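You operate a simulated robot arm through the tools that you are given. There is no shell and no other tool.

The job below is to be done with a simulated robot arm. You get a single attempt, and the scene is never put back.

TASK
Put things in order on the top of the steel workbench. At the end: the red grease brush stands on top of the black wide nozzle; the white check valve from the top of the steel workbench stands where the silver steel cup stood; the silver steel cup is on the blue impeller box; the grey battery pack (marked "95 %") from the top of the steel workbench stands where the white check valve stood; whatever was shut is shut again. Leave all else as you found it, and nothing knocked over.

Only the result counts: the job must be done as asked and must still hold three seconds after the hand-in. Knocking over, shifting, dropping, spilling or breaking anything else fails it.

THE ROBOT
A 7-joint arm with a two-finger gripper, fixed in place. Base frame: the origin is at the foot of the arm, x ahead of it, y to its left, z up; the work surface is at about z = 0. Lengths are in mm, angles in rad, forces in N, time in s.
With the tool pointing down near the work surface it reaches from about 160 to 380 mm from the base axis. Its first joint turns from -1.257 to 1.257 rad. Payload 0.6 kg.
The TCP is the grasp point between the finger pads, 22 mm short of the fingertips. In the tool frame z runs along the fingers and y along their closing line. The gripper opens to 92 mm; its body begins 65 mm behind the TCP.
Orientation is that of the tool frame in the base frame, as a unit quaternion [x, y, z, w]. With the fingers straight down and closing along the base's y, the tool's x points along the base's -x, its y along +y and its z along -z.

THE INTERFACE
- The arm moves only by the tool servo_tool. Its argument "steps" is text: rows parted by semicolons, each of 7 numbers parted by spaces: the shift along the tool's x, y, z in units of 40 mm (1.0 is 40 mm), then the turn, a rotation vector about the tool's x, y, z in units of 4 degrees (1.0 is 4 degrees), then the opening, from 0 (shut) to 1 (fully open). In form: x y z rx ry rz gripper; .... A call has 1 to 20 rows; each row shifts and turns the commanded pose from where the row before left it, along the tool's axes as they then stand. A call with a number of a shift or a turn outside -1 to 1 is refused whole. Each row takes 0.2 s and may step no farther than 50 mm and 0.15 rad from the row before; otherwise, or with a gripper value out of range, the whole call is refused. A pose out of reach is approached as far as the arm can. The call stops where the force on the tool passes 40 N (or 10 N more than at its start, if that is more) or the arm is blocked; 0.2 s more then pass. Each finger travels about 59.9 mm/s and halts on what it meets, pressing with about 26 N; the grip force reading is that of the motor and also rises with nothing between the fingers. The clock runs only during rows and for 0.2 s after the last one: add rows that do not move to give the fingers time. It gives the time, the measured TCP pose, the force on the tool (base axes), the opening and the grip force at its end, in the units of the frame above (readings bear some noise), with the torque about the TCP (base axes, N m) and any sound that the robot's microphone picked up, and new pictures: "show" is both (left out), scene, wrist or none.
- Cameras (640 x 400 px; columns grow to the right, rows downward): "scene" is fixed at [44.2, -260.8, 412.6]; the picture's right is [0.92, -0.39, 0.00], its down [-0.23, -0.55, -0.80] and it looks along [0.31, 0.74, -0.60] (base axes); focal length 214 px, centre (320, 200). "wrist" rides on the gripper at [71, 19, -102] in the tool frame; the picture's right is [-0.26, 0.97, 0.00], its down [-0.75, -0.20, -0.62] and it looks along [-0.60, -0.16, 0.78] (tool axes); focal length 280 px, centre (320, 200). There is no depth. A picture from a camera that has moved, and an enlarged one, comes with that camera's place and axes in the base frame and with its lens. The place of the scene camera against the robot may be out by one fixed shift of up to 18 mm in any direction.
- close_up(camera, box): a new picture of the part [left, top, right, bottom] of that camera's present view, enlarged. The clock stands still meanwhile.
- hand_in(): hands the job in; it is judged then, once.

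Nothing tells you positions but the pictures and the camera data. Unless the task says otherwise, let go and move clear before handing in.

The tools are called after ">>>" as a command line: name --argument value ..., lists and objects as JSON in quotes. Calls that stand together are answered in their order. servo_tool: Moves the arm, as the interface text tells. Its arguments: {"type":"object","properties":{"steps":{"type":"string"},"show":{"type":"string","enum":["both","scene","wrist","none"]}},"required":["steps"]} The other tools are called the same way: close_up (camera, box) takes an enlarged picture of a part of a camera's view; hand_in () hands the job in.

At the start:

```text
time_s: 0.0
position: [203.5, 3.7, 311.6]
tool_rot: [0.0, 1.0, 0.0, 0.001]
wrist_force: [0.4, 0.5, 0.0]
wrist_torque: [-0.04, -0.01, 0.01]
opening: 92.0
finger_force: 0.0
```

scene: 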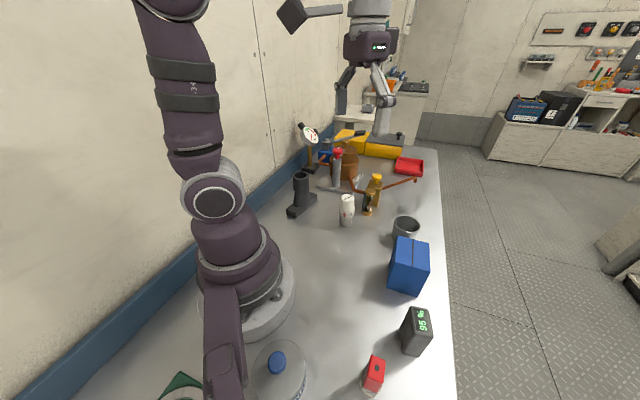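
wrist: 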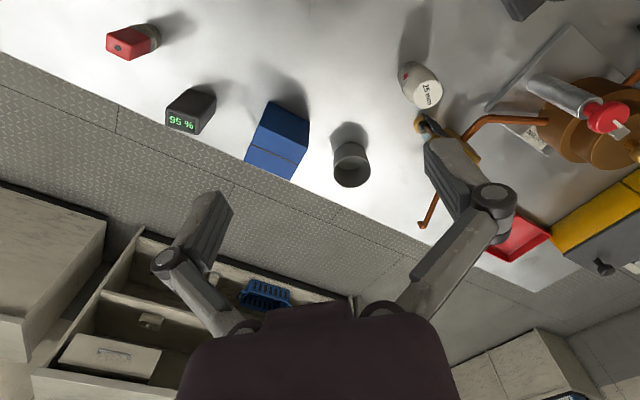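

I see a bench with a red object, the grey battery pack "95 %", a blue box, a steel cup, a white valve, a brass piece and a black stand-like object. I'll take enlarged views to identify each item before moving.

>>> close_up --camera "scene" --box '[280, 110, 440, 240]'

>>> close_up --camera "scene" --box '[320, 200, 480, 400]'

>>> close_up --camera "wrist" --box '[380, 0, 640, 260]'

>>> close_up --camera "wrist" --box '[80, 0, 400, 220]'

>>> close_up --camera "scene" --box '[120, 320, 340, 400]'

>>> close_up --camera "scene" --box '[480, 0, 640, 200]'

```text
3.08 times, centred on (360, 175) of scene
camera zoom: at [44.2, -260.8, 412.6], right [0.92, -0.39, 0.0], down [-0.23, -0.55, -0.8], along [0.31, 0.74, -0.6], focal length 660 px, centre (197, 277)
```

zoom: 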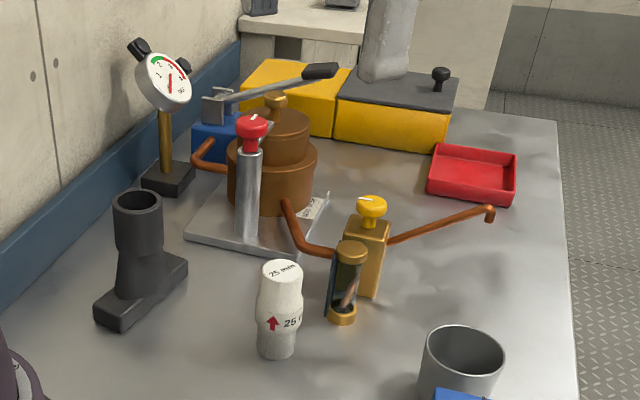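

```text
2.00 times, centred on (400, 300) of scene
camera zoom: at [44.2, -260.8, 412.6], right [0.92, -0.39, 0.0], down [-0.23, -0.55, -0.8], along [0.31, 0.74, -0.6], focal length 429 px, centre (160, 0)
```

zoom: 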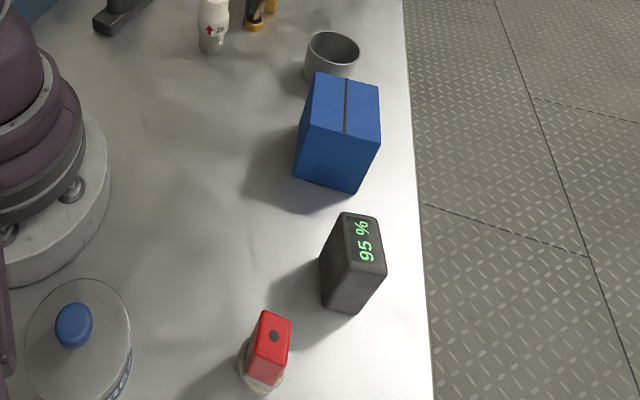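

```text
1.54 times, centred on (510, 130) of wrist
camera zoom: at [131.6, 21.8, 413.1], right [0.26, 0.97, 0.0], down [0.75, -0.2, 0.63], along [0.6, -0.16, -0.78], focal length 431 px, centre (28, 308)
```

zoom: 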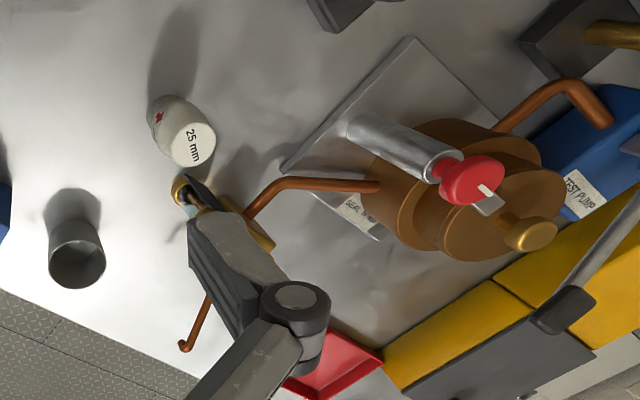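

```text
1.82 times, centred on (240, 110) of wrist
camera zoom: at [131.6, 21.8, 413.1], right [0.26, 0.97, 0.0], down [0.75, -0.2, 0.63], along [0.6, -0.16, -0.78], focal length 510 px, centre (466, 364)
```

zoom: 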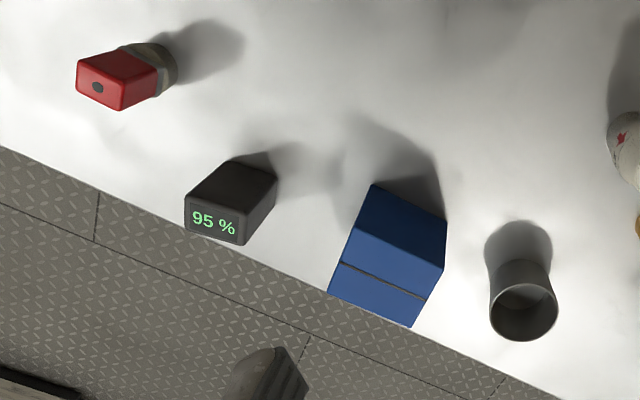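

```text
2.91 times, centred on (230, 360) of scene
camera zoom: at [44.2, -260.8, 412.6], right [0.92, -0.39, 0.0], down [-0.23, -0.55, -0.8], along [0.31, 0.74, -0.6], focal length 624 px, centre (582, -266)
```

zoom: 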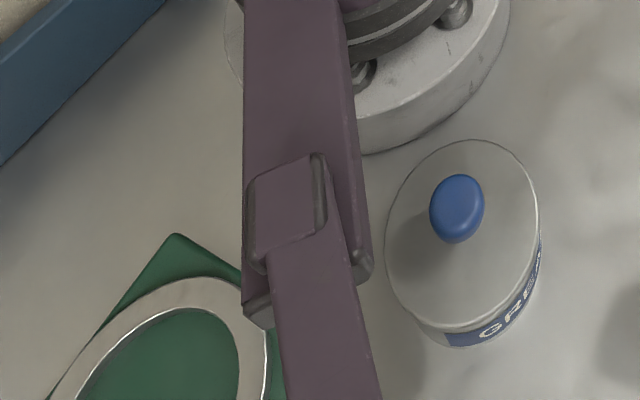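

```text
2.00 times, centred on (560, 100) of scene
camera zoom: at [44.2, -260.8, 412.6], right [0.92, -0.39, 0.0], down [-0.23, -0.55, -0.8], along [0.31, 0.74, -0.6], focal length 429 px, centre (-160, 400)
```

zoom: 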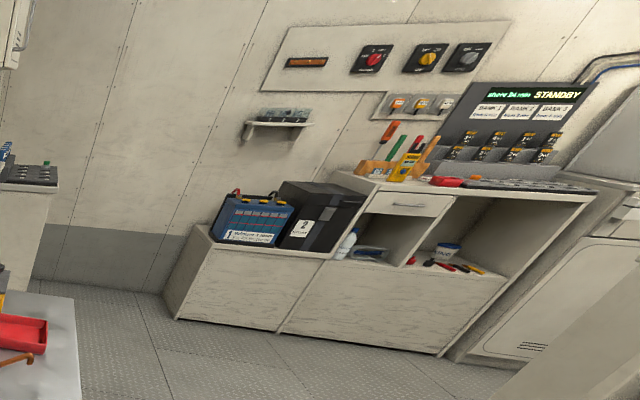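

The brush (red top, pale base) looks to be near (134,-199), the battery near (220,-150), the box around (296,-85), the cup near (350,10), and the valve near (263,110). I'll move the wrist camera over the right-hand side for a better look.

>>> servo_tool --steps "0.2 -0.8 0.2 0 0 0 1; 0.2 -0.8 0.2 0 0 0 1; 0.2 -0.8 0.2 0 0 0 1; 0.2 -0.8 0.2 0 0 0 1; 0.2 -0.8 0.2 0 0 0 1; 0 0 0 0 0 0 1"

```text
time_s: 1.4
position: [161.6, -159.5, 270.2]
tool_rot: [0.0, 1.0, 0.0, 0.002]
wrist_force: [-0.1, -0.3, 0.7]
wrist_torque: [0.0, -0.01, -0.03]
opening: 91.8
finger_force: 0.0
camera wrist: at [89.8, -138.7, 371.1], right [0.26, 0.96, 0.0], down [0.75, -0.2, 0.63], along [0.6, -0.16, -0.78], focal length 280 px, centre (320, 200)
```

scene: 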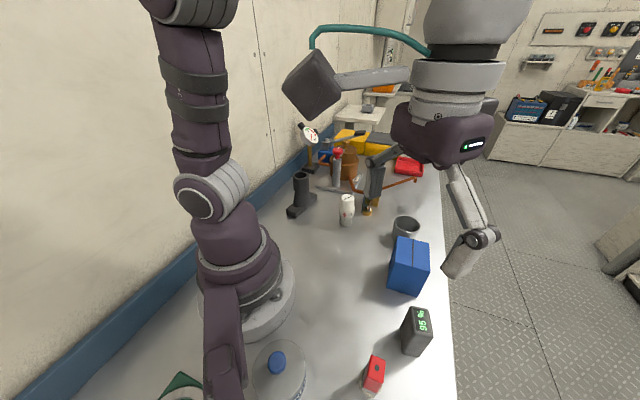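
wrist: 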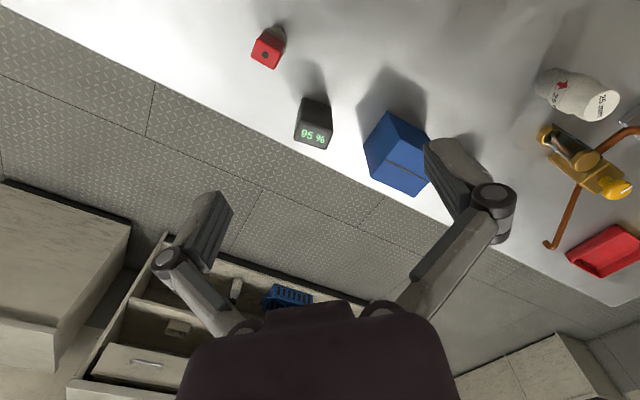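

The brush is around (132,-199). I'll zoom in on the wrist view for finer geometry.

>>> close_up --camera "wrist" --box '[220, 0, 380, 160]'

>>> close_up --camera "wrist" --box '[500, 40, 640, 280]'

>>> close_up --camera "scene" --box '[340, 220, 440, 400]'

```text
2.50 times, centred on (300, 80) of wrist
camera zoom: at [89.8, -138.7, 371.1], right [0.26, 0.96, 0.0], down [0.75, -0.2, 0.63], along [0.6, -0.16, -0.78], focal length 701 px, centre (370, 500)
```

zoom: 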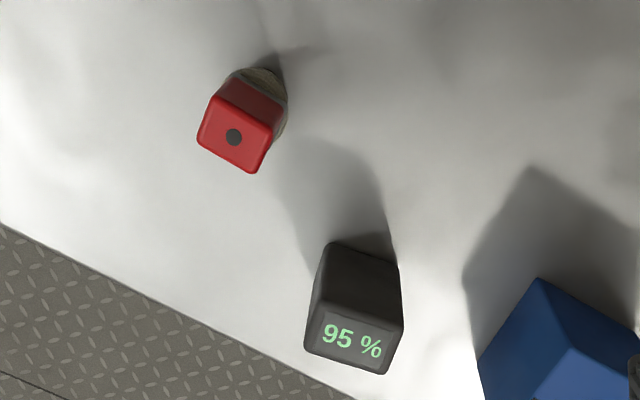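

```text
1.67 times, centred on (570, 160) of wrist
camera zoom: at [89.8, -138.7, 371.1], right [0.26, 0.96, 0.0], down [0.75, -0.2, 0.63], along [0.6, -0.16, -0.78], focal length 467 px, centre (-97, 267)
```

zoom: 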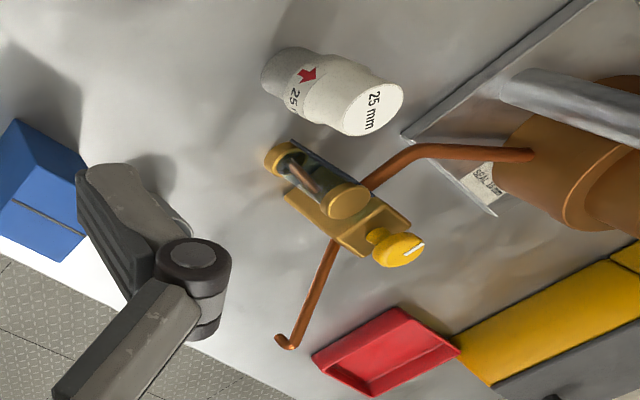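

```text
2.22 times, centred on (390, 310) of scene
camera zoom: at [44.2, -260.8, 412.6], right [0.92, -0.39, 0.0], down [-0.23, -0.55, -0.8], along [0.31, 0.74, -0.6], focal length 477 px, centre (164, -44)
```

zoom: 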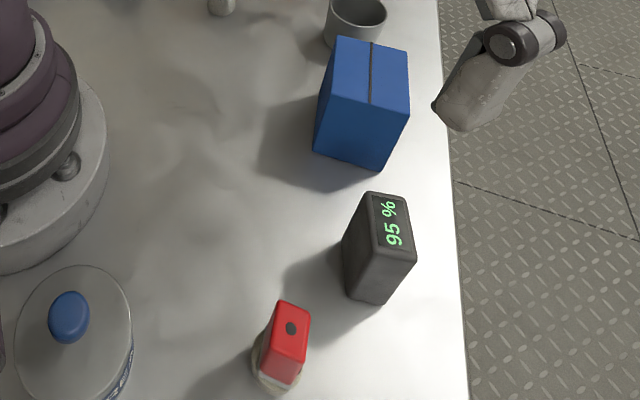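

Brush looks like a 24×18 mm handle with its long axis at 45°, standing on a bristle foot. Next I'll move the camera over the cup area to measure the cup and the valve.

>>> servo_tool --steps "-0.8 0.8 0.1 0 0 0 1; -0.8 0.8 0.1 0 0 0 1; -0.8 0.8 0.1 0 0 0 1; -0.8 0.8 0.1 0 0 0 1; -0.8 0.8 0.1 0 0 0 1; 0 0 0 0 0 0 1"

```text
time_s: 2.8
position: [327.0, 3.5, 250.3]
tool_rot: [0.001, 1.0, 0.0, -0.001]
wrist_force: [0.0, 0.5, 0.7]
wrist_torque: [-0.01, 0.0, -0.03]
opening: 91.8
finger_force: 0.1
camera wrist: at [255.4, 22.9, 351.5], right [0.26, 0.96, 0.0], down [0.75, -0.2, 0.63], along [0.6, -0.16, -0.78], focal length 280 px, centre (320, 200)
```

scene: 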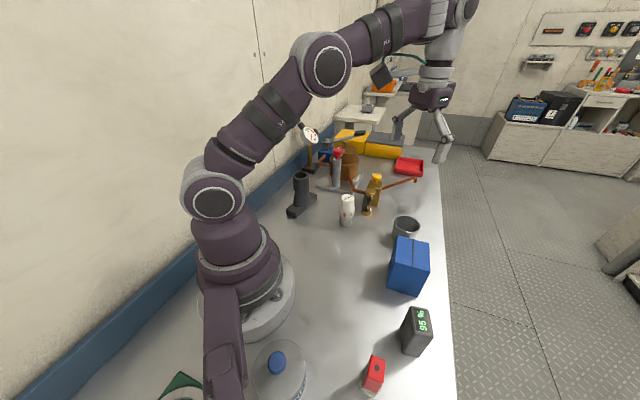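
wrist: 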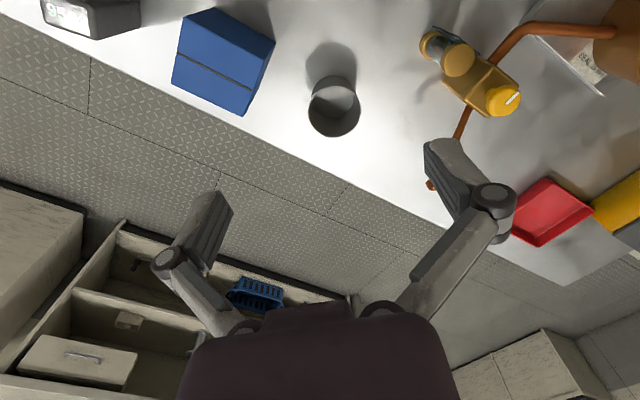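

The cup and brass piece are in view. I'll zoom in on the cup and on the valve/brass area.

>>> close_up --camera "wrist" --box '[260, 20, 420, 160]'

>>> close_up --camera "wrist" --box '[160, 0, 360, 140]'

>>> close_up --camera "wrist" --box '[400, 0, 640, 260]'

>>> close_up --camera "scene" --box '[280, 150, 360, 230]'

```text
2.86 times, centred on (340, 90) of wrist
camera zoom: at [255.4, 22.9, 351.5], right [0.26, 0.96, 0.0], down [0.75, -0.2, 0.63], along [0.6, -0.16, -0.78], focal length 801 px, centre (263, 514)
```

zoom: 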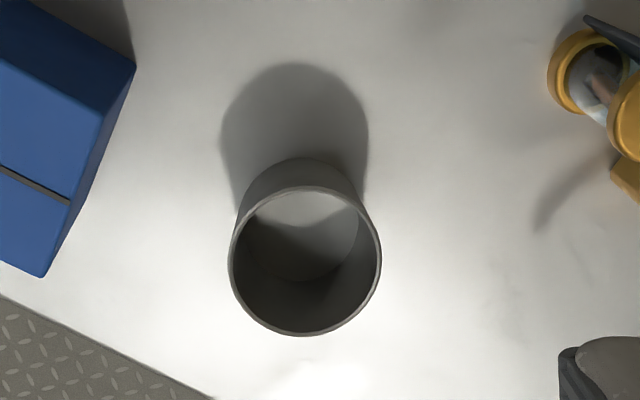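

```text
2.86 times, centred on (260, 70) of wrist
camera zoom: at [255.4, 22.9, 351.5], right [0.26, 0.96, 0.0], down [0.75, -0.2, 0.63], along [0.6, -0.16, -0.78], focal length 801 px, centre (491, 571)
```

zoom: 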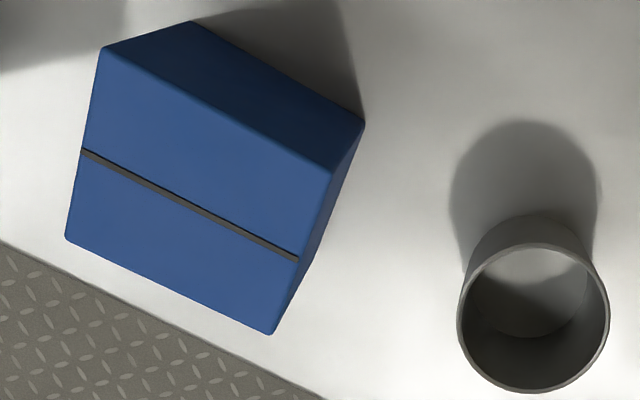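

```text
1.54 times, centred on (520, 130) of wrist
camera zoom: at [255.4, 22.9, 351.5], right [0.26, 0.96, 0.0], down [0.75, -0.2, 0.63], along [0.6, -0.16, -0.78], focal length 431 px, centre (12, 308)
```

zoom: 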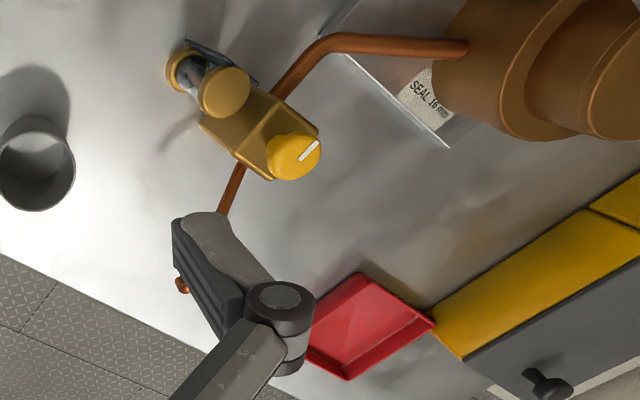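

```text
5.00 times, centred on (320, 190) of scene
camera zoom: at [44.2, -260.8, 412.6], right [0.92, -0.39, 0.0], down [-0.23, -0.55, -0.8], along [0.31, 0.74, -0.6], focal length 1072 px, centre (320, 250)
```

zoom: 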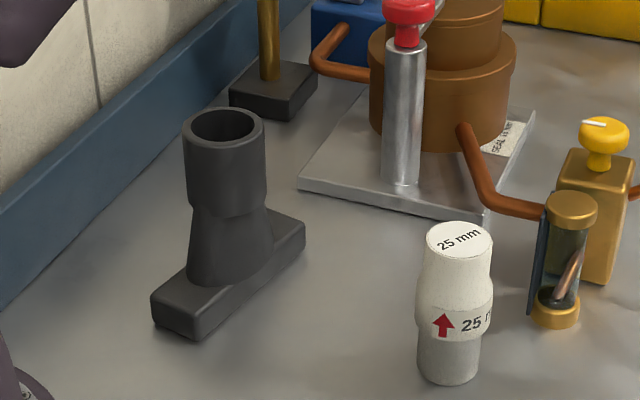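

Cup measures at about (373,9) with 45 mm height and 58 mm diameter; box top is centred at (297,-85), height about 79. Now I'll move over the valve to measure it and the nozzle.

>>> servo_tool --steps "0.5 0.6 -0.2 0 0 0 1; 0.5 0.6 -0.2 0 0 0 1; 0.5 0.6 -0.2 0 0 0 1; 0.5 0.6 0 0 0 0 1; 0.5 0.1 0 0 0 0 1; 0 0 0 0 0 0 1"

>>> close_up --camera "wrist" --box '[200, 0, 440, 160]'

>>> close_up --camera "wrist" --box '[380, 0, 640, 160]'

```text
time_s: 4.2
position: [224.1, 99.7, 275.2]
tool_rot: [0.0, 1.0, -0.001, 0.001]
wrist_force: [-0.3, -0.6, 0.4]
wrist_torque: [0.03, -0.02, 0.01]
opening: 91.9
finger_force: 0.0
camera wrist: at [151.2, 119.7, 376.4], right [0.26, 0.96, 0.0], down [0.75, -0.2, 0.63], along [0.6, -0.16, -0.78], focal length 280 px, centre (320, 200)
```

scene: 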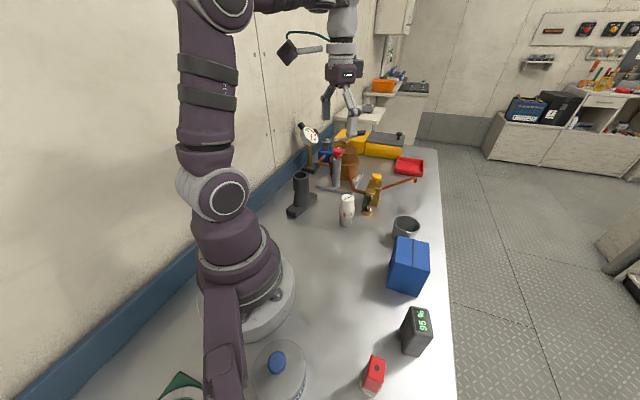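
wrist: 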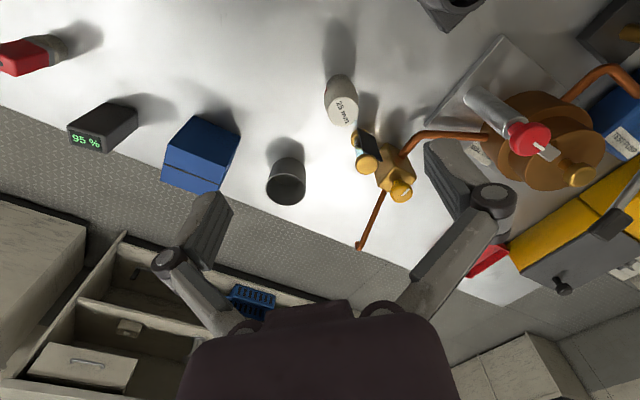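

```text
2.50 times, centred on (320, 80) of wrist
camera zoom: at [151.2, 119.7, 376.4], right [0.26, 0.96, 0.0], down [0.75, -0.2, 0.63], along [0.6, -0.16, -0.78], focal length 701 px, centre (320, 500)
```

zoom: 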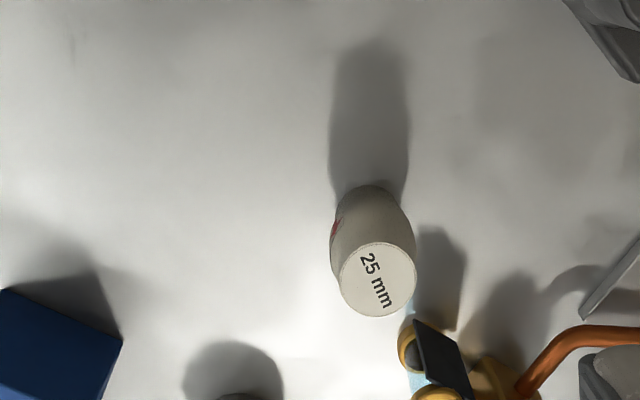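

```text
2.46 times, centred on (510, 80) of wrist
camera zoom: at [151.2, 119.7, 376.4], right [0.26, 0.96, 0.0], down [0.75, -0.2, 0.63], along [0.6, -0.16, -0.78], focal length 690 px, centre (-148, 495)
```

zoom: 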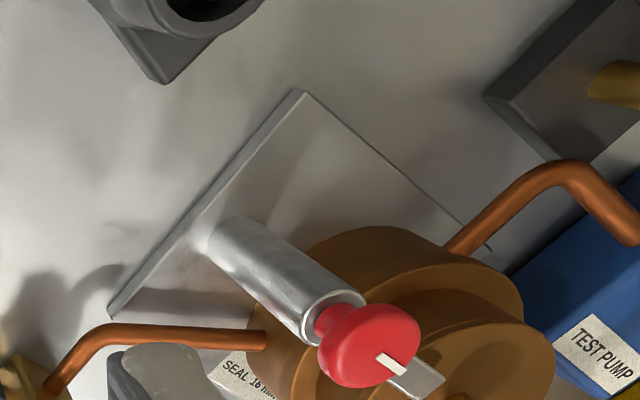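

Valve measures at about (268,117), about 80 mm tall and 32–38 mm in diameter, with the brass sight glass about 70 mm beyond it. Next I'll look at the black nozzle to the left.

>>> servo_tool --steps "0.6 0.8 0 0 0 0 1; 0.6 0.8 0 0 0 0 1; 0.6 0.8 0 0 0 0 1; 0 0 0 0 0 0 1"

>>> close_up --camera "wrist" --box '[240, 0, 480, 160]'

>>> close_up --camera "scene" --box '[270, 150, 340, 230]'

```text
time_s: 5.2
position: [150.6, 197.1, 276.4]
tool_rot: [0.0, 1.0, -0.001, 0.0]
wrist_force: [-0.5, 0.6, 0.0]
wrist_torque: [-0.01, 0.0, 0.02]
opening: 91.8
finger_force: 0.0
camera wrist: at [79.4, 217.1, 378.6], right [0.26, 0.96, 0.0], down [0.75, -0.2, 0.63], along [0.6, -0.16, -0.78], focal length 280 px, centre (320, 200)
```

scene: 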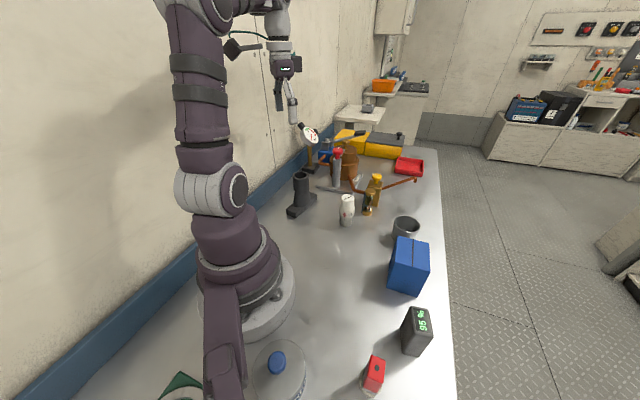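
wrist: 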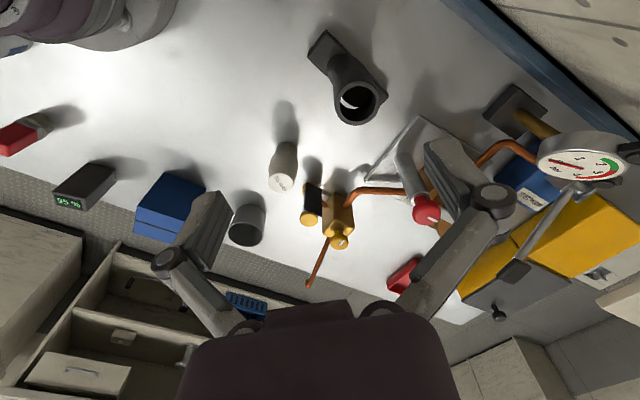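

```text
2.50 times, centred on (360, 80) of wrist
camera zoom: at [79.4, 217.1, 378.6], right [0.26, 0.96, 0.0], down [0.75, -0.2, 0.63], along [0.6, -0.16, -0.78], focal length 701 px, centre (220, 500)
```

zoom: 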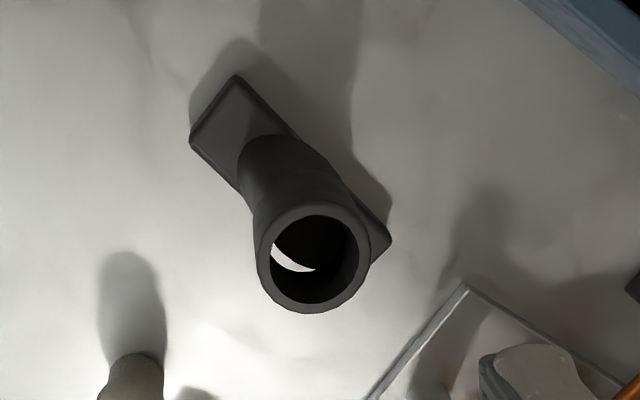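

```text
5.00 times, centred on (305, 190) of scene
camera zoom: at [44.2, -260.8, 412.6], right [0.92, -0.39, 0.0], down [-0.23, -0.55, -0.8], along [0.31, 0.74, -0.6], focal length 1072 px, centre (395, 250)
```

zoom: 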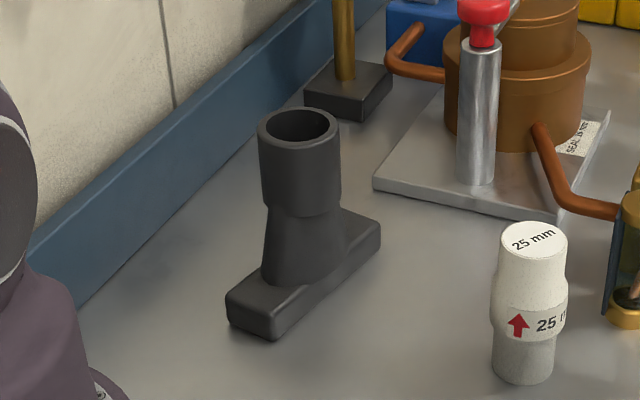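

The nozzle is a foot with an upright tube at about (181,227), rim z≈108, outer diameter 43 and inner about 33 mm. I'll start with the cup: move above it and look down before gripping.

>>> servo_tool --steps "-0.64 -0.68 0.3 0 0 0 1; -0.64 -0.68 0.3 0 0 0 1; -0.64 -0.68 0.3 0 0 0 1; -0.64 -0.68 0.3 0 0 0 1; -0.64 -0.68 0.3 0 0 0 1; -0.64 -0.68 0.3 0 0 0 1; -0.64 -0.68 0.3 0 0 0 1; 0 0 0 0 0 0 1"

>>> close_up --camera "wrist" --box '[220, 60, 460, 240]'

```text
time_s: 7.0
position: [329.1, 8.9, 193.2]
tool_rot: [-0.001, 1.0, -0.001, 0.002]
wrist_force: [-0.5, -0.4, -0.4]
wrist_torque: [0.01, -0.01, -0.02]
opening: 91.9
finger_force: 0.0
camera wrist: at [258.1, 27.1, 294.9], right [0.26, 0.97, 0.0], down [0.75, -0.2, 0.63], along [0.6, -0.16, -0.78], focal length 280 px, centre (320, 200)
```

scene: 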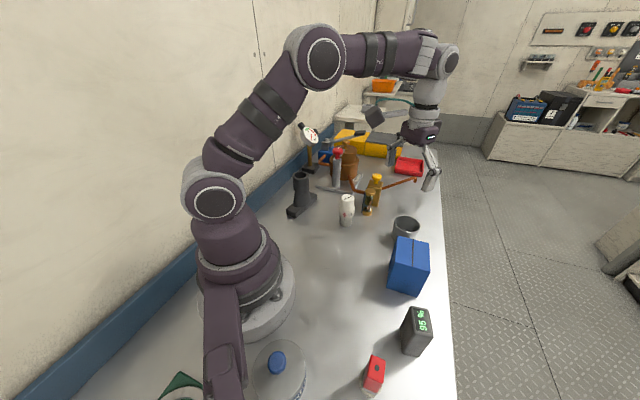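
wrist: 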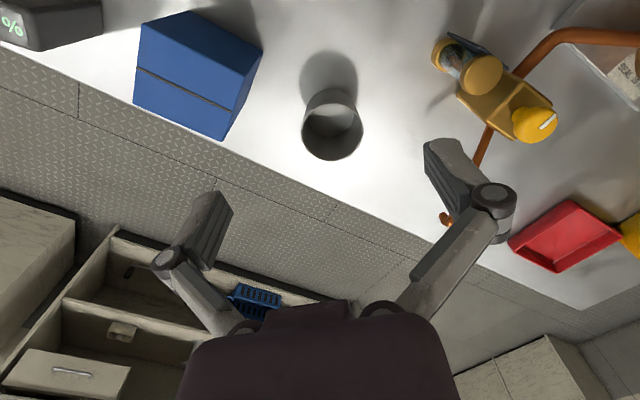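

```text
2.22 times, centred on (340, 150) of wrist
camera zoom: at [258.1, 27.1, 294.9], right [0.26, 0.97, 0.0], down [0.75, -0.2, 0.63], along [0.6, -0.16, -0.78], focal length 623 px, centre (276, 311)
```

zoom: 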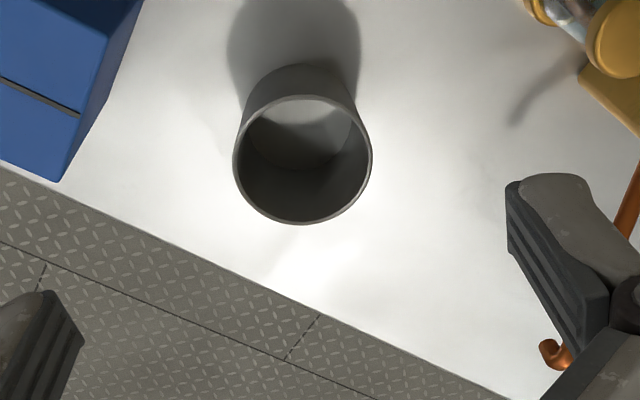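

Cup centre is confirmed at about (373,8.4). I'll move above it and descend partway to check alignment.

>>> servo_tool --steps "-0.55 0 0.8 0 0 0 1; -0.55 0 0.8 0 0 0 1; 0 0 0.8 0 0 0 1; 0 0 0 0 0 0 1; 0 0 0 0 0 0 1"

```text
time_s: 8.2
position: [374.8, 6.5, 93.3]
tool_rot: [0.0, 1.0, -0.002, 0.001]
wrist_force: [1.0, 0.8, -0.2]
wrist_torque: [-0.01, 0.04, 0.04]
opening: 92.1
finger_force: 0.1
camera wrist: at [303.1, 26.9, 194.6], right [0.26, 0.97, 0.0], down [0.75, -0.2, 0.63], along [0.6, -0.16, -0.78], focal length 280 px, centre (320, 200)
```

scene: 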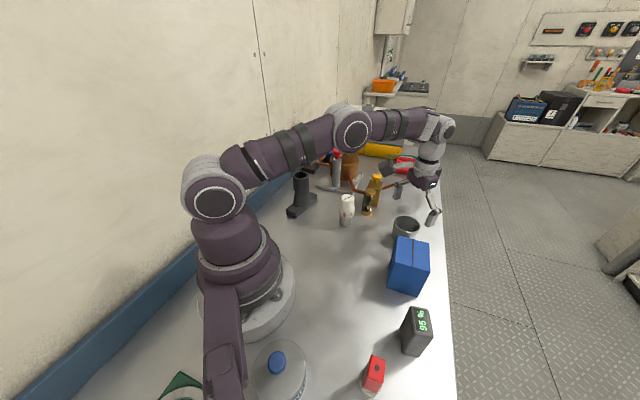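
wrist: 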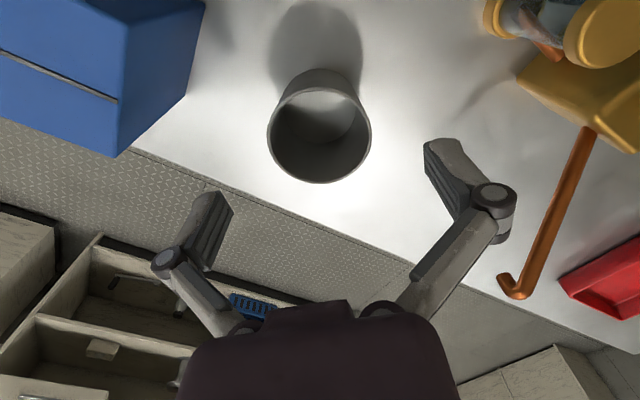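

Alignment is within 2 mm. Descending to z≈30 and closing on the cup.

>>> servo_tool --steps "0.05 0 0.8 0 0 0 1; 0 0 0.8 0 0 0 1; 0 0 0 0 0 0 1; 0 0 0 0 0 0 1"

```text
time_s: 9.2
position: [373.5, 5.5, 29.8]
tool_rot: [0.0, 1.0, 0.0, 0.002]
wrist_force: [1.1, -0.3, -0.1]
wrist_torque: [0.0, 0.0, 0.01]
opening: 92.0
finger_force: 0.0
camera wrist: at [301.2, 25.0, 131.2], right [0.26, 0.97, 0.0], down [0.75, -0.2, 0.63], along [0.6, -0.16, -0.78], focal length 280 px, centre (320, 200)
```

scene: 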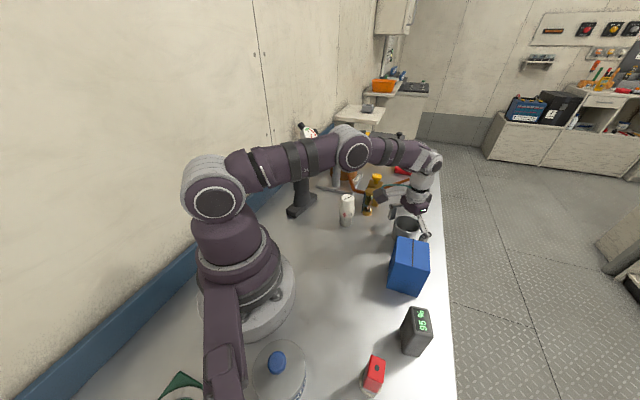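
wrist: 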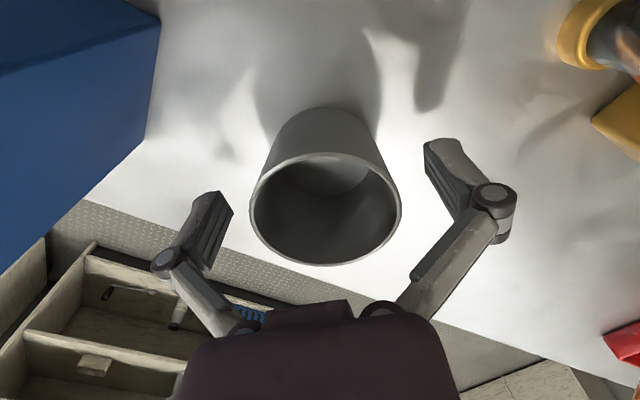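

The cup is centred between the fingers. Closing now.

>>> servo_tool --steps "0 0 0 0 0 0 0; 0 0 0 0 0 0 0; 0 0 0 0 0 0 0; 0 0 0 0 0 0 0; 0 0 0 0 0 0 0" --show "wrist"

```text
time_s: 10.4
position: [372.4, 4.4, 30.1]
tool_rot: [0.0, 1.0, -0.001, 0.001]
wrist_force: [0.5, 0.1, 5.9]
wrist_torque: [0.0, 0.01, 0.03]
opening: 57.6
finger_force: 26.1
camera wrist: at [301.2, 25.0, 131.4], right [0.26, 0.97, 0.0], down [0.75, -0.2, 0.63], along [0.6, -0.16, -0.78], focal length 280 px, centre (320, 200)
```

wrist: 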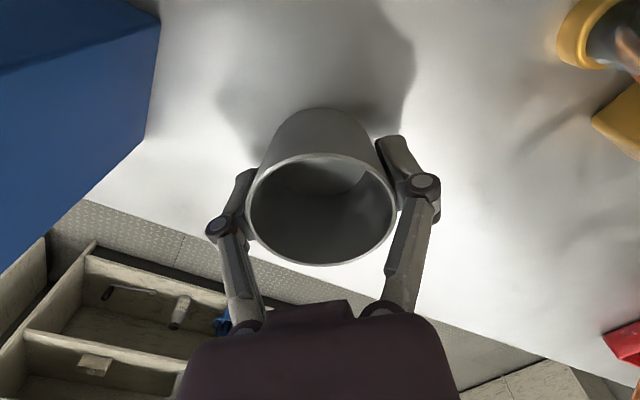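

Cup is gripped (57.6 mm). Lifting and moving over the blue box.

>>> servo_tool --steps "0 0 -0.5 0 0 0 0; 0 0 -1 0 0 0 0; 0 0 -1 0 0 0 0; 0 0 -1 0 0 0 0; 0.6 -0.75 0 0 0 0 0; 0.6 -0.75 0 0 0 0 0; 0.6 -0.75 0 0 0 0 0; 0 0 0 0 0 0 0; 0 0 0 0 0 0 0"

```text
time_s: 12.4
position: [324.4, -54.0, 175.5]
tool_rot: [0.0, 1.0, -0.001, 0.0]
wrist_force: [-0.1, -0.1, 0.3]
wrist_torque: [-0.04, 0.02, -0.01]
opening: 57.5
finger_force: 25.8
out of reach, approached as far as the arm can: row 7
camera wrist: at [252.9, -33.8, 277.1], right [0.26, 0.97, 0.0], down [0.75, -0.2, 0.63], along [0.6, -0.16, -0.78], focal length 280 px, centre (320, 200)
```

scene: 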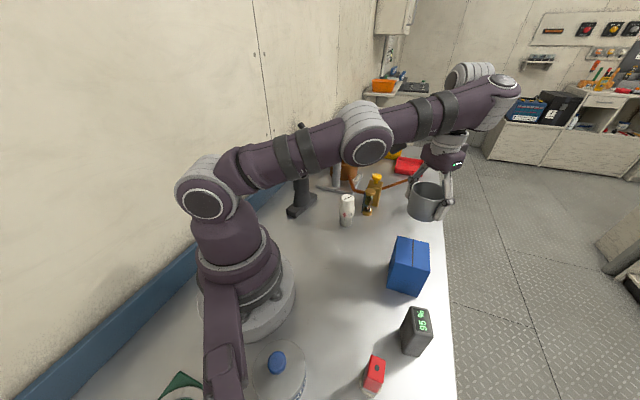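
wrist: 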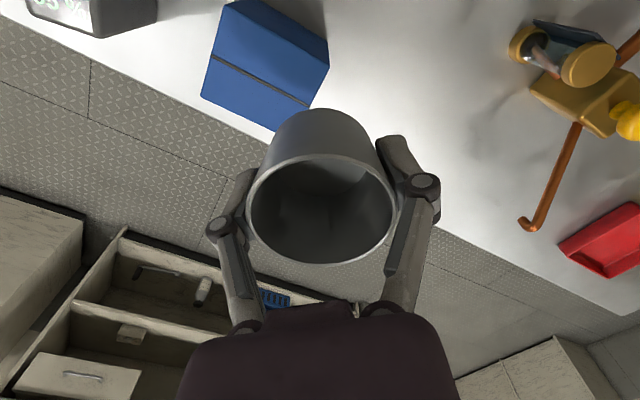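

The arm seems to have gone through full stretch and flipped its elbow (elbow-down), which is why row 7 was out of reach. The cup is still held; I'll retrace outward carefully and watch the elbow.

>>> servo_tool --steps "-0.6 0.75 0 0 0 0 0; 0 0 0 0 0 0 0" --show "scene"

>>> close_up --camera "scene" --box '[160, 60, 540, 300]'

```text
time_s: 13.0
position: [348.4, -19.0, 175.9]
tool_rot: [0.0, 1.0, -0.001, 0.001]
wrist_force: [0.5, 0.5, -0.1]
wrist_torque: [0.0, -0.03, 0.0]
opening: 57.2
finger_force: 25.9
```

scene: 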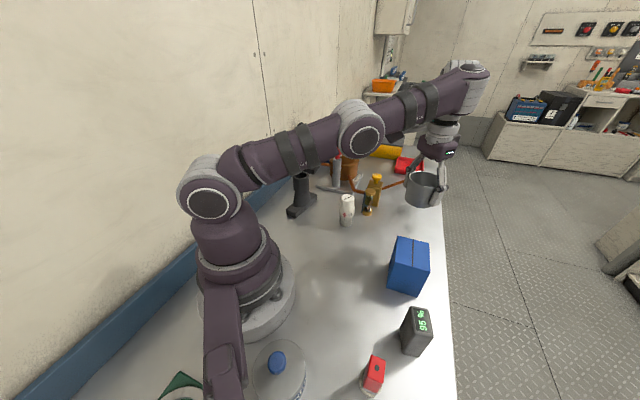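

```text
1.67 times, centred on (350, 180) of scene
camera zoom: at [44.2, -260.8, 412.6], right [0.92, -0.39, 0.0], down [-0.23, -0.55, -0.8], along [0.31, 0.74, -0.6], focal length 358 px, centre (270, 233)
```

zoom: 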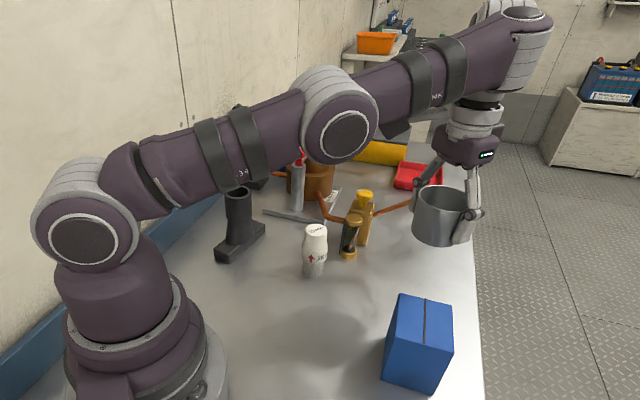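

The arm follows back outward. Continuing the retrace to the lift column, then lowering, to recover the elbow-up posture.

>>> servo_tool --steps "-0.6 0.75 0 0 0 0 0; 0 0 0 0 0 0 0" --show "scene"

```text
time_s: 13.6
position: [367.8, 7.0, 171.5]
tool_rot: [0.0, 1.0, 0.0, 0.001]
wrist_force: [0.4, -0.1, -0.6]
wrist_torque: [0.03, 0.02, 0.03]
opening: 57.1
finger_force: 25.8
out of reach, approached as far as the arm can: row 1
```

scene: 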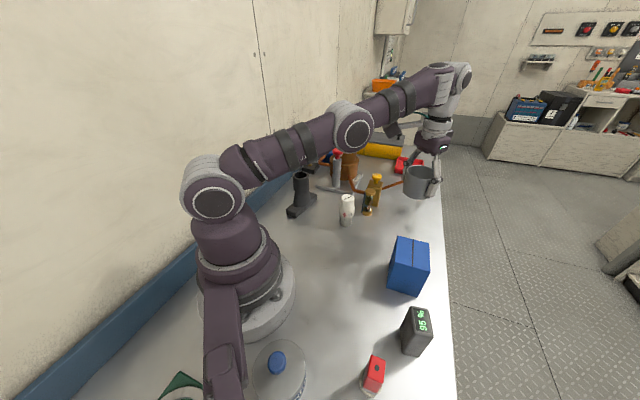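

Now at full stretch. Lowering in small steps to see which way the elbow bends.

>>> servo_tool --steps "0 0 0.5 0 0 0 0; 0 0 0.5 0 0 0 0; 0 0 0 0 0 0 0" --show "scene"

```text
time_s: 14.4
position: [365.5, 8.2, 131.0]
tool_rot: [0.0, 1.0, 0.001, 0.001]
wrist_force: [0.7, 0.5, -1.7]
wrist_torque: [-0.02, -0.02, -0.01]
opening: 57.7
finger_force: 25.8
```

scene: 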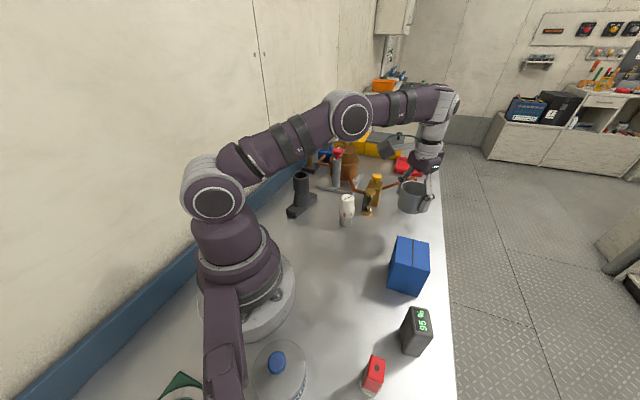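

The elbow is back up. Retracting first, then moving across to the box at a safe height.

>>> servo_tool --steps "0.6 0 -0.1 0 0 0 0; 0.6 0 -0.1 0 0 0 0; 0.25 -0.75 0 0 0 0 0; 0.25 -0.75 0 0 0 0 0; 0 -0.75 0 0 0 0 0; 0 0 0 0 0 0 0; 0 0 0 0 0 0 0"

>>> close_up --camera "wrist" --box '[180, 40, 460, 280]'

>>> close_up --camera "scene" --box '[340, 160, 460, 310]'

```text
time_s: 16.0
position: [295.9, -82.0, 139.9]
tool_rot: [0.0, 1.0, -0.001, 0.001]
wrist_force: [0.3, -0.4, -1.0]
wrist_torque: [-0.01, -0.01, -0.02]
opening: 57.3
finger_force: 25.8
camera wrist: at [224.9, -62.8, 241.4], right [0.26, 0.97, 0.0], down [0.75, -0.2, 0.63], along [0.6, -0.16, -0.78], focal length 280 px, centre (320, 200)
```

scene: 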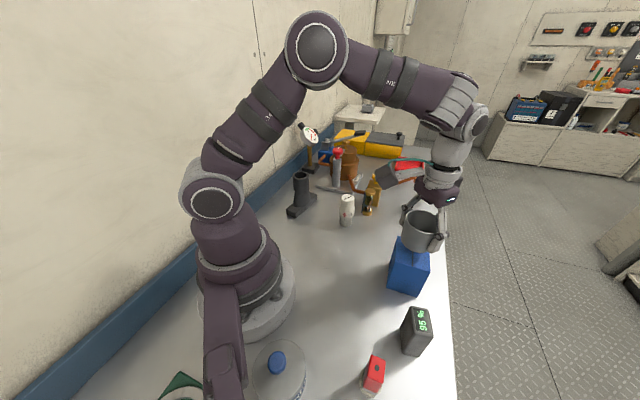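
wrist: 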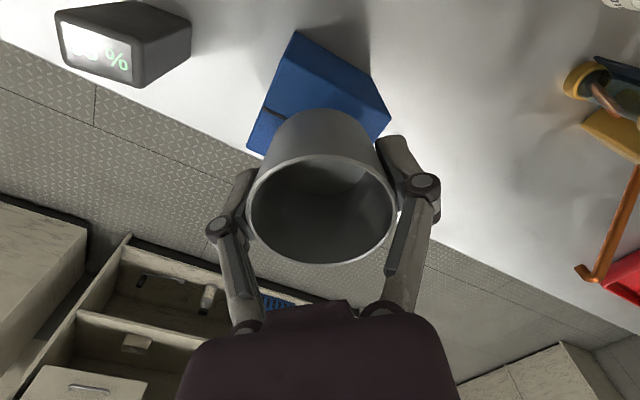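

```text
1.67 times, centred on (320, 160) of wrist
camera zoom: at [224.9, -62.8, 241.4], right [0.26, 0.97, 0.0], down [0.75, -0.2, 0.63], along [0.6, -0.16, -0.78], focal length 467 px, centre (320, 267)
```

zoom: 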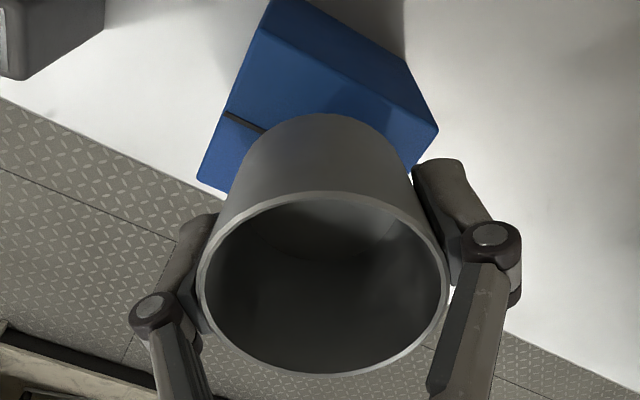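

```text
2.67 times, centred on (400, 235) of scene
camera zoom: at [44.2, -260.8, 412.6], right [0.92, -0.39, 0.0], down [-0.23, -0.55, -0.8], along [0.31, 0.74, -0.6], focal length 572 px, centre (107, 107)
```

zoom: 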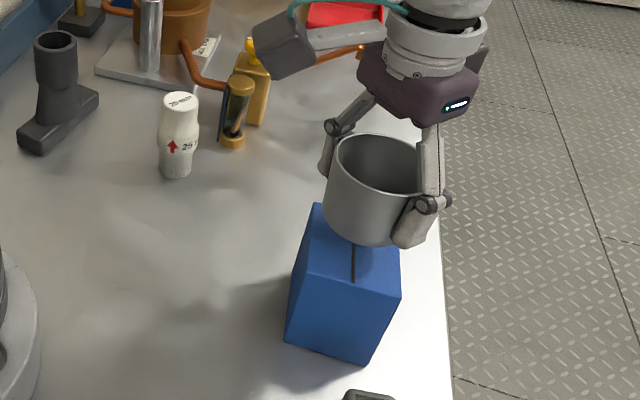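

The box top still measures centred at (297,-85), so I'll nudge the cup 3.5 mm and lower it towards the box top in steps.

>>> servo_tool --steps "0 -0.08 0.3 0 0 0 0; 0 0 0.3 0 0 0 0; 0 0 0 0 0 0 0" --show "scene"

>>> close_up --camera "scene" --box '[370, 190, 460, 310]'

```text
time_s: 16.8
position: [296.2, -85.7, 114.5]
tool_rot: [0.0, 1.0, -0.001, 0.001]
wrist_force: [-2.0, -0.3, 11.2]
wrist_torque: [0.03, -0.21, 0.01]
opening: 57.7
finger_force: 26.0
```

scene: 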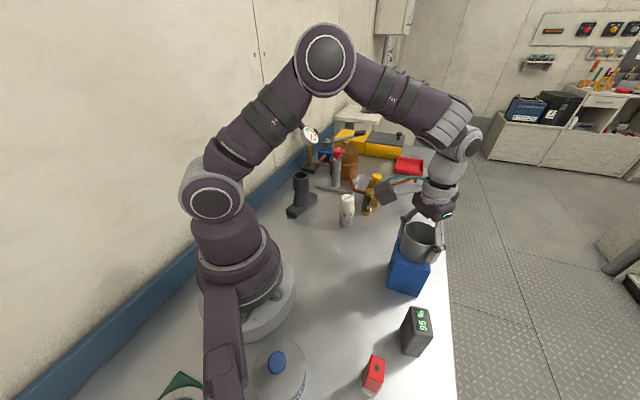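

```text
3.33 times, centred on (415, 250) of scene
camera zoom: at [44.2, -260.8, 412.7], right [0.92, -0.39, 0.0], down [-0.23, -0.55, -0.8], along [0.31, 0.74, -0.6], focal length 715 px, centre (3, 33)
```

zoom: 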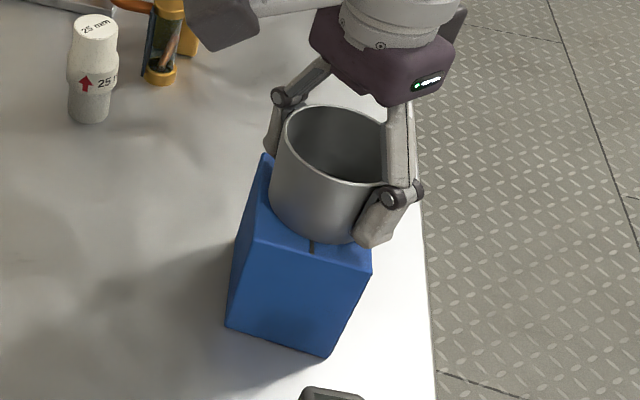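

Contact with the box top (11 N). Easing off a millimetre before releasing.

>>> servo_tool --steps "0 0 -0.03 0 0 0 0; 0 0 0 0 0 0 0" --show "wrist"

```text
time_s: 17.4
position: [297.4, -86.6, 117.4]
tool_rot: [0.0, 1.0, 0.0, 0.001]
wrist_force: [-0.2, 0.7, 0.2]
wrist_torque: [-0.01, 0.01, 0.01]
opening: 57.5
finger_force: 25.5
camera wrist: at [226.3, -66.6, 217.9], right [0.26, 0.97, 0.0], down [0.75, -0.2, 0.63], along [0.6, -0.16, -0.78], focal length 280 px, centre (320, 200)
```

wrist: 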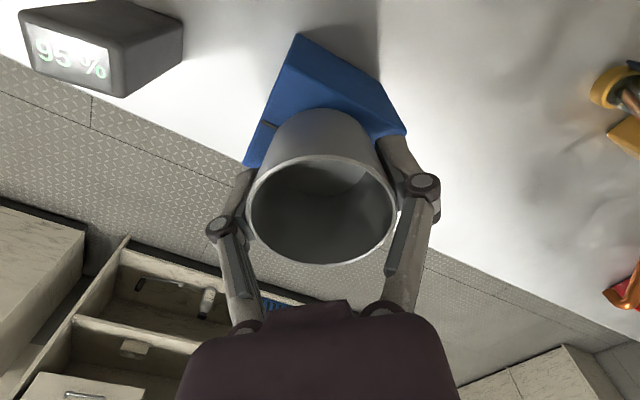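

Force is near zero with the cup essentially seated. Opening the fingers and rising straight up.

>>> servo_tool --steps "0 0 0.012 0 0 0 0; 0 0 0 0 0 0 0.7; 0 0 0 0 0 0 1; 0 0 0 0 0 0 1; 0 0 -0.4 0 0 0 1; 0 0 -0.8 0 0 0 1; 0 0 -0.4 0 0 0 1; 0 0 0 0 0 0 1"

```text
time_s: 19.2
position: [298.4, -83.9, 176.9]
tool_rot: [0.001, 1.0, -0.001, 0.001]
wrist_force: [-1.2, -0.4, 0.0]
wrist_torque: [-0.02, 0.02, 0.01]
opening: 92.2
finger_force: 0.0
camera wrist: at [227.4, -64.5, 279.0], right [0.26, 0.96, 0.0], down [0.75, -0.2, 0.63], along [0.6, -0.16, -0.78], focal length 280 px, centre (320, 200)
```

scene: 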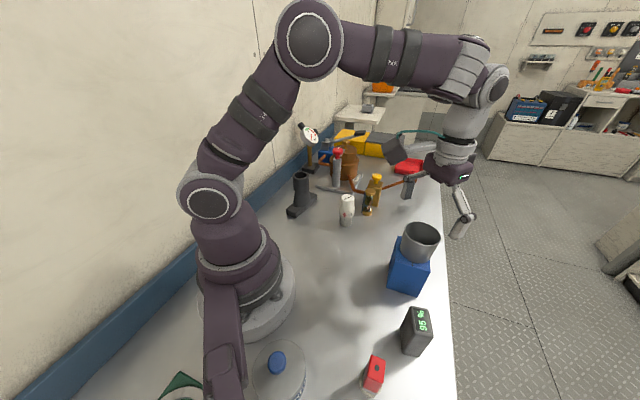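
wrist: 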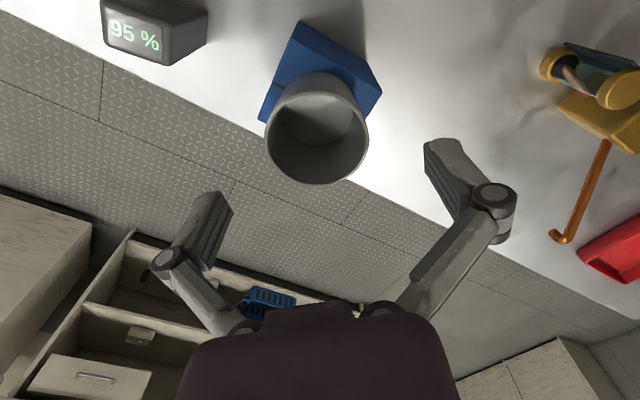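

The cup is standing on the box. Next is the valve: moving over towards (268,117).

>>> servo_tool --steps "0.12 0.84 0 0 0 0 1; 0.12 0.84 0 0 0 0 1; 0.12 0.84 0 0 0 0 1; 0.12 0.84 0 0 0 0 1; 0.12 0.84 0 0 0 0 1; 0.12 0.84 0 0 0 0 1; 0 0 0 0 0 0 1; 0 0 0 0 0 0 1"

>>> close_up --camera "wrist" --box '[220, 40, 460, 220]'

>>> close_up --camera "scene" --box '[370, 200, 460, 310]'

```text
time_s: 21.0
position: [269.4, 113.4, 179.8]
tool_rot: [0.0, 1.0, -0.002, 0.0]
wrist_force: [-0.1, 0.6, 0.0]
wrist_torque: [-0.02, 0.01, -0.01]
opening: 91.9
finger_force: 0.0
camera wrist: at [197.8, 132.4, 281.9], right [0.26, 0.96, 0.0], down [0.75, -0.2, 0.63], along [0.6, -0.16, -0.78], focal length 280 px, centre (320, 200)
```

scene: 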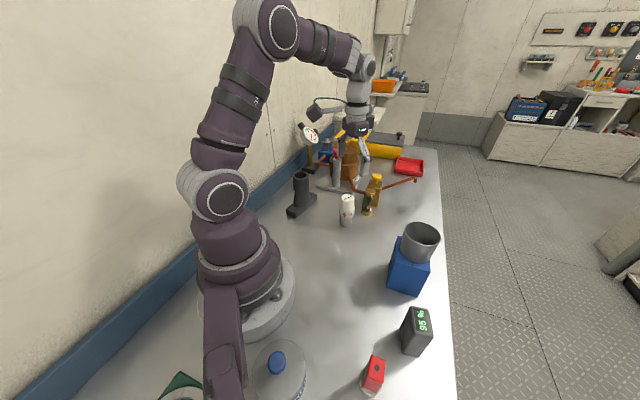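
wrist: 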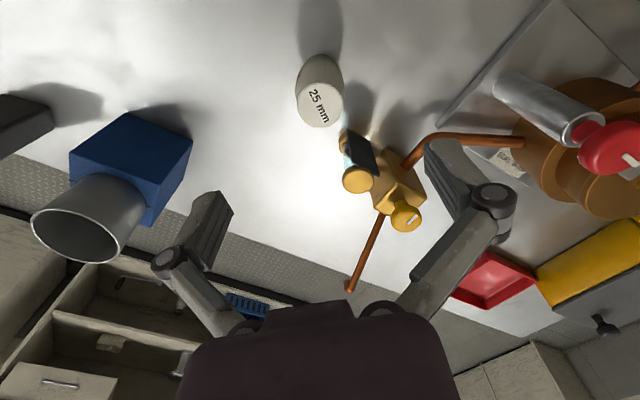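

```text
2.22 times, centred on (340, 130) of wrist
camera zoom: at [197.8, 132.4, 281.9], right [0.26, 0.96, 0.0], down [0.75, -0.2, 0.63], along [0.6, -0.16, -0.78], focal length 623 px, centre (276, 356)
```

zoom: 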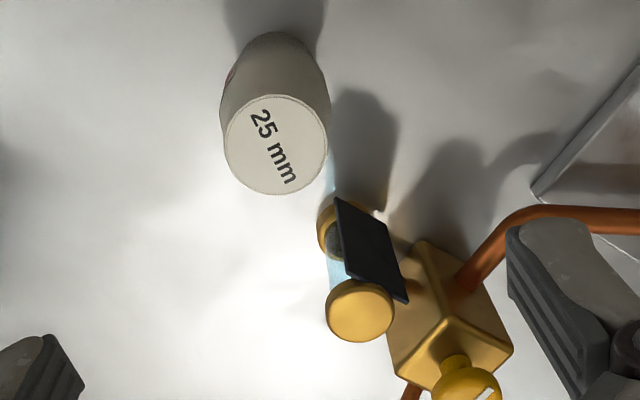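

```text
3.64 times, centred on (415, 255) of scene
camera zoom: at [44.2, -260.8, 412.6], right [0.92, -0.39, 0.0], down [-0.23, -0.55, -0.8], along [0.31, 0.74, -0.6], focal length 780 px, centre (-26, 0)
```

zoom: 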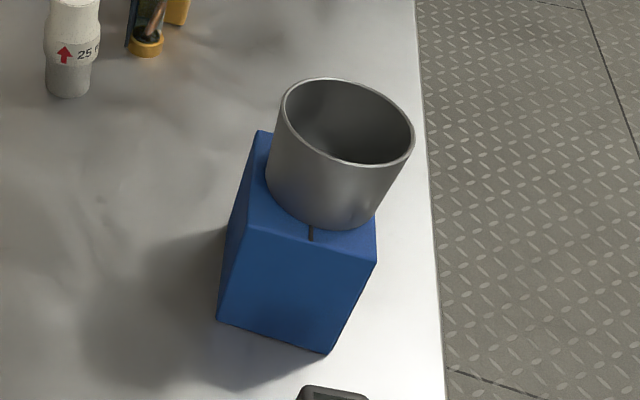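

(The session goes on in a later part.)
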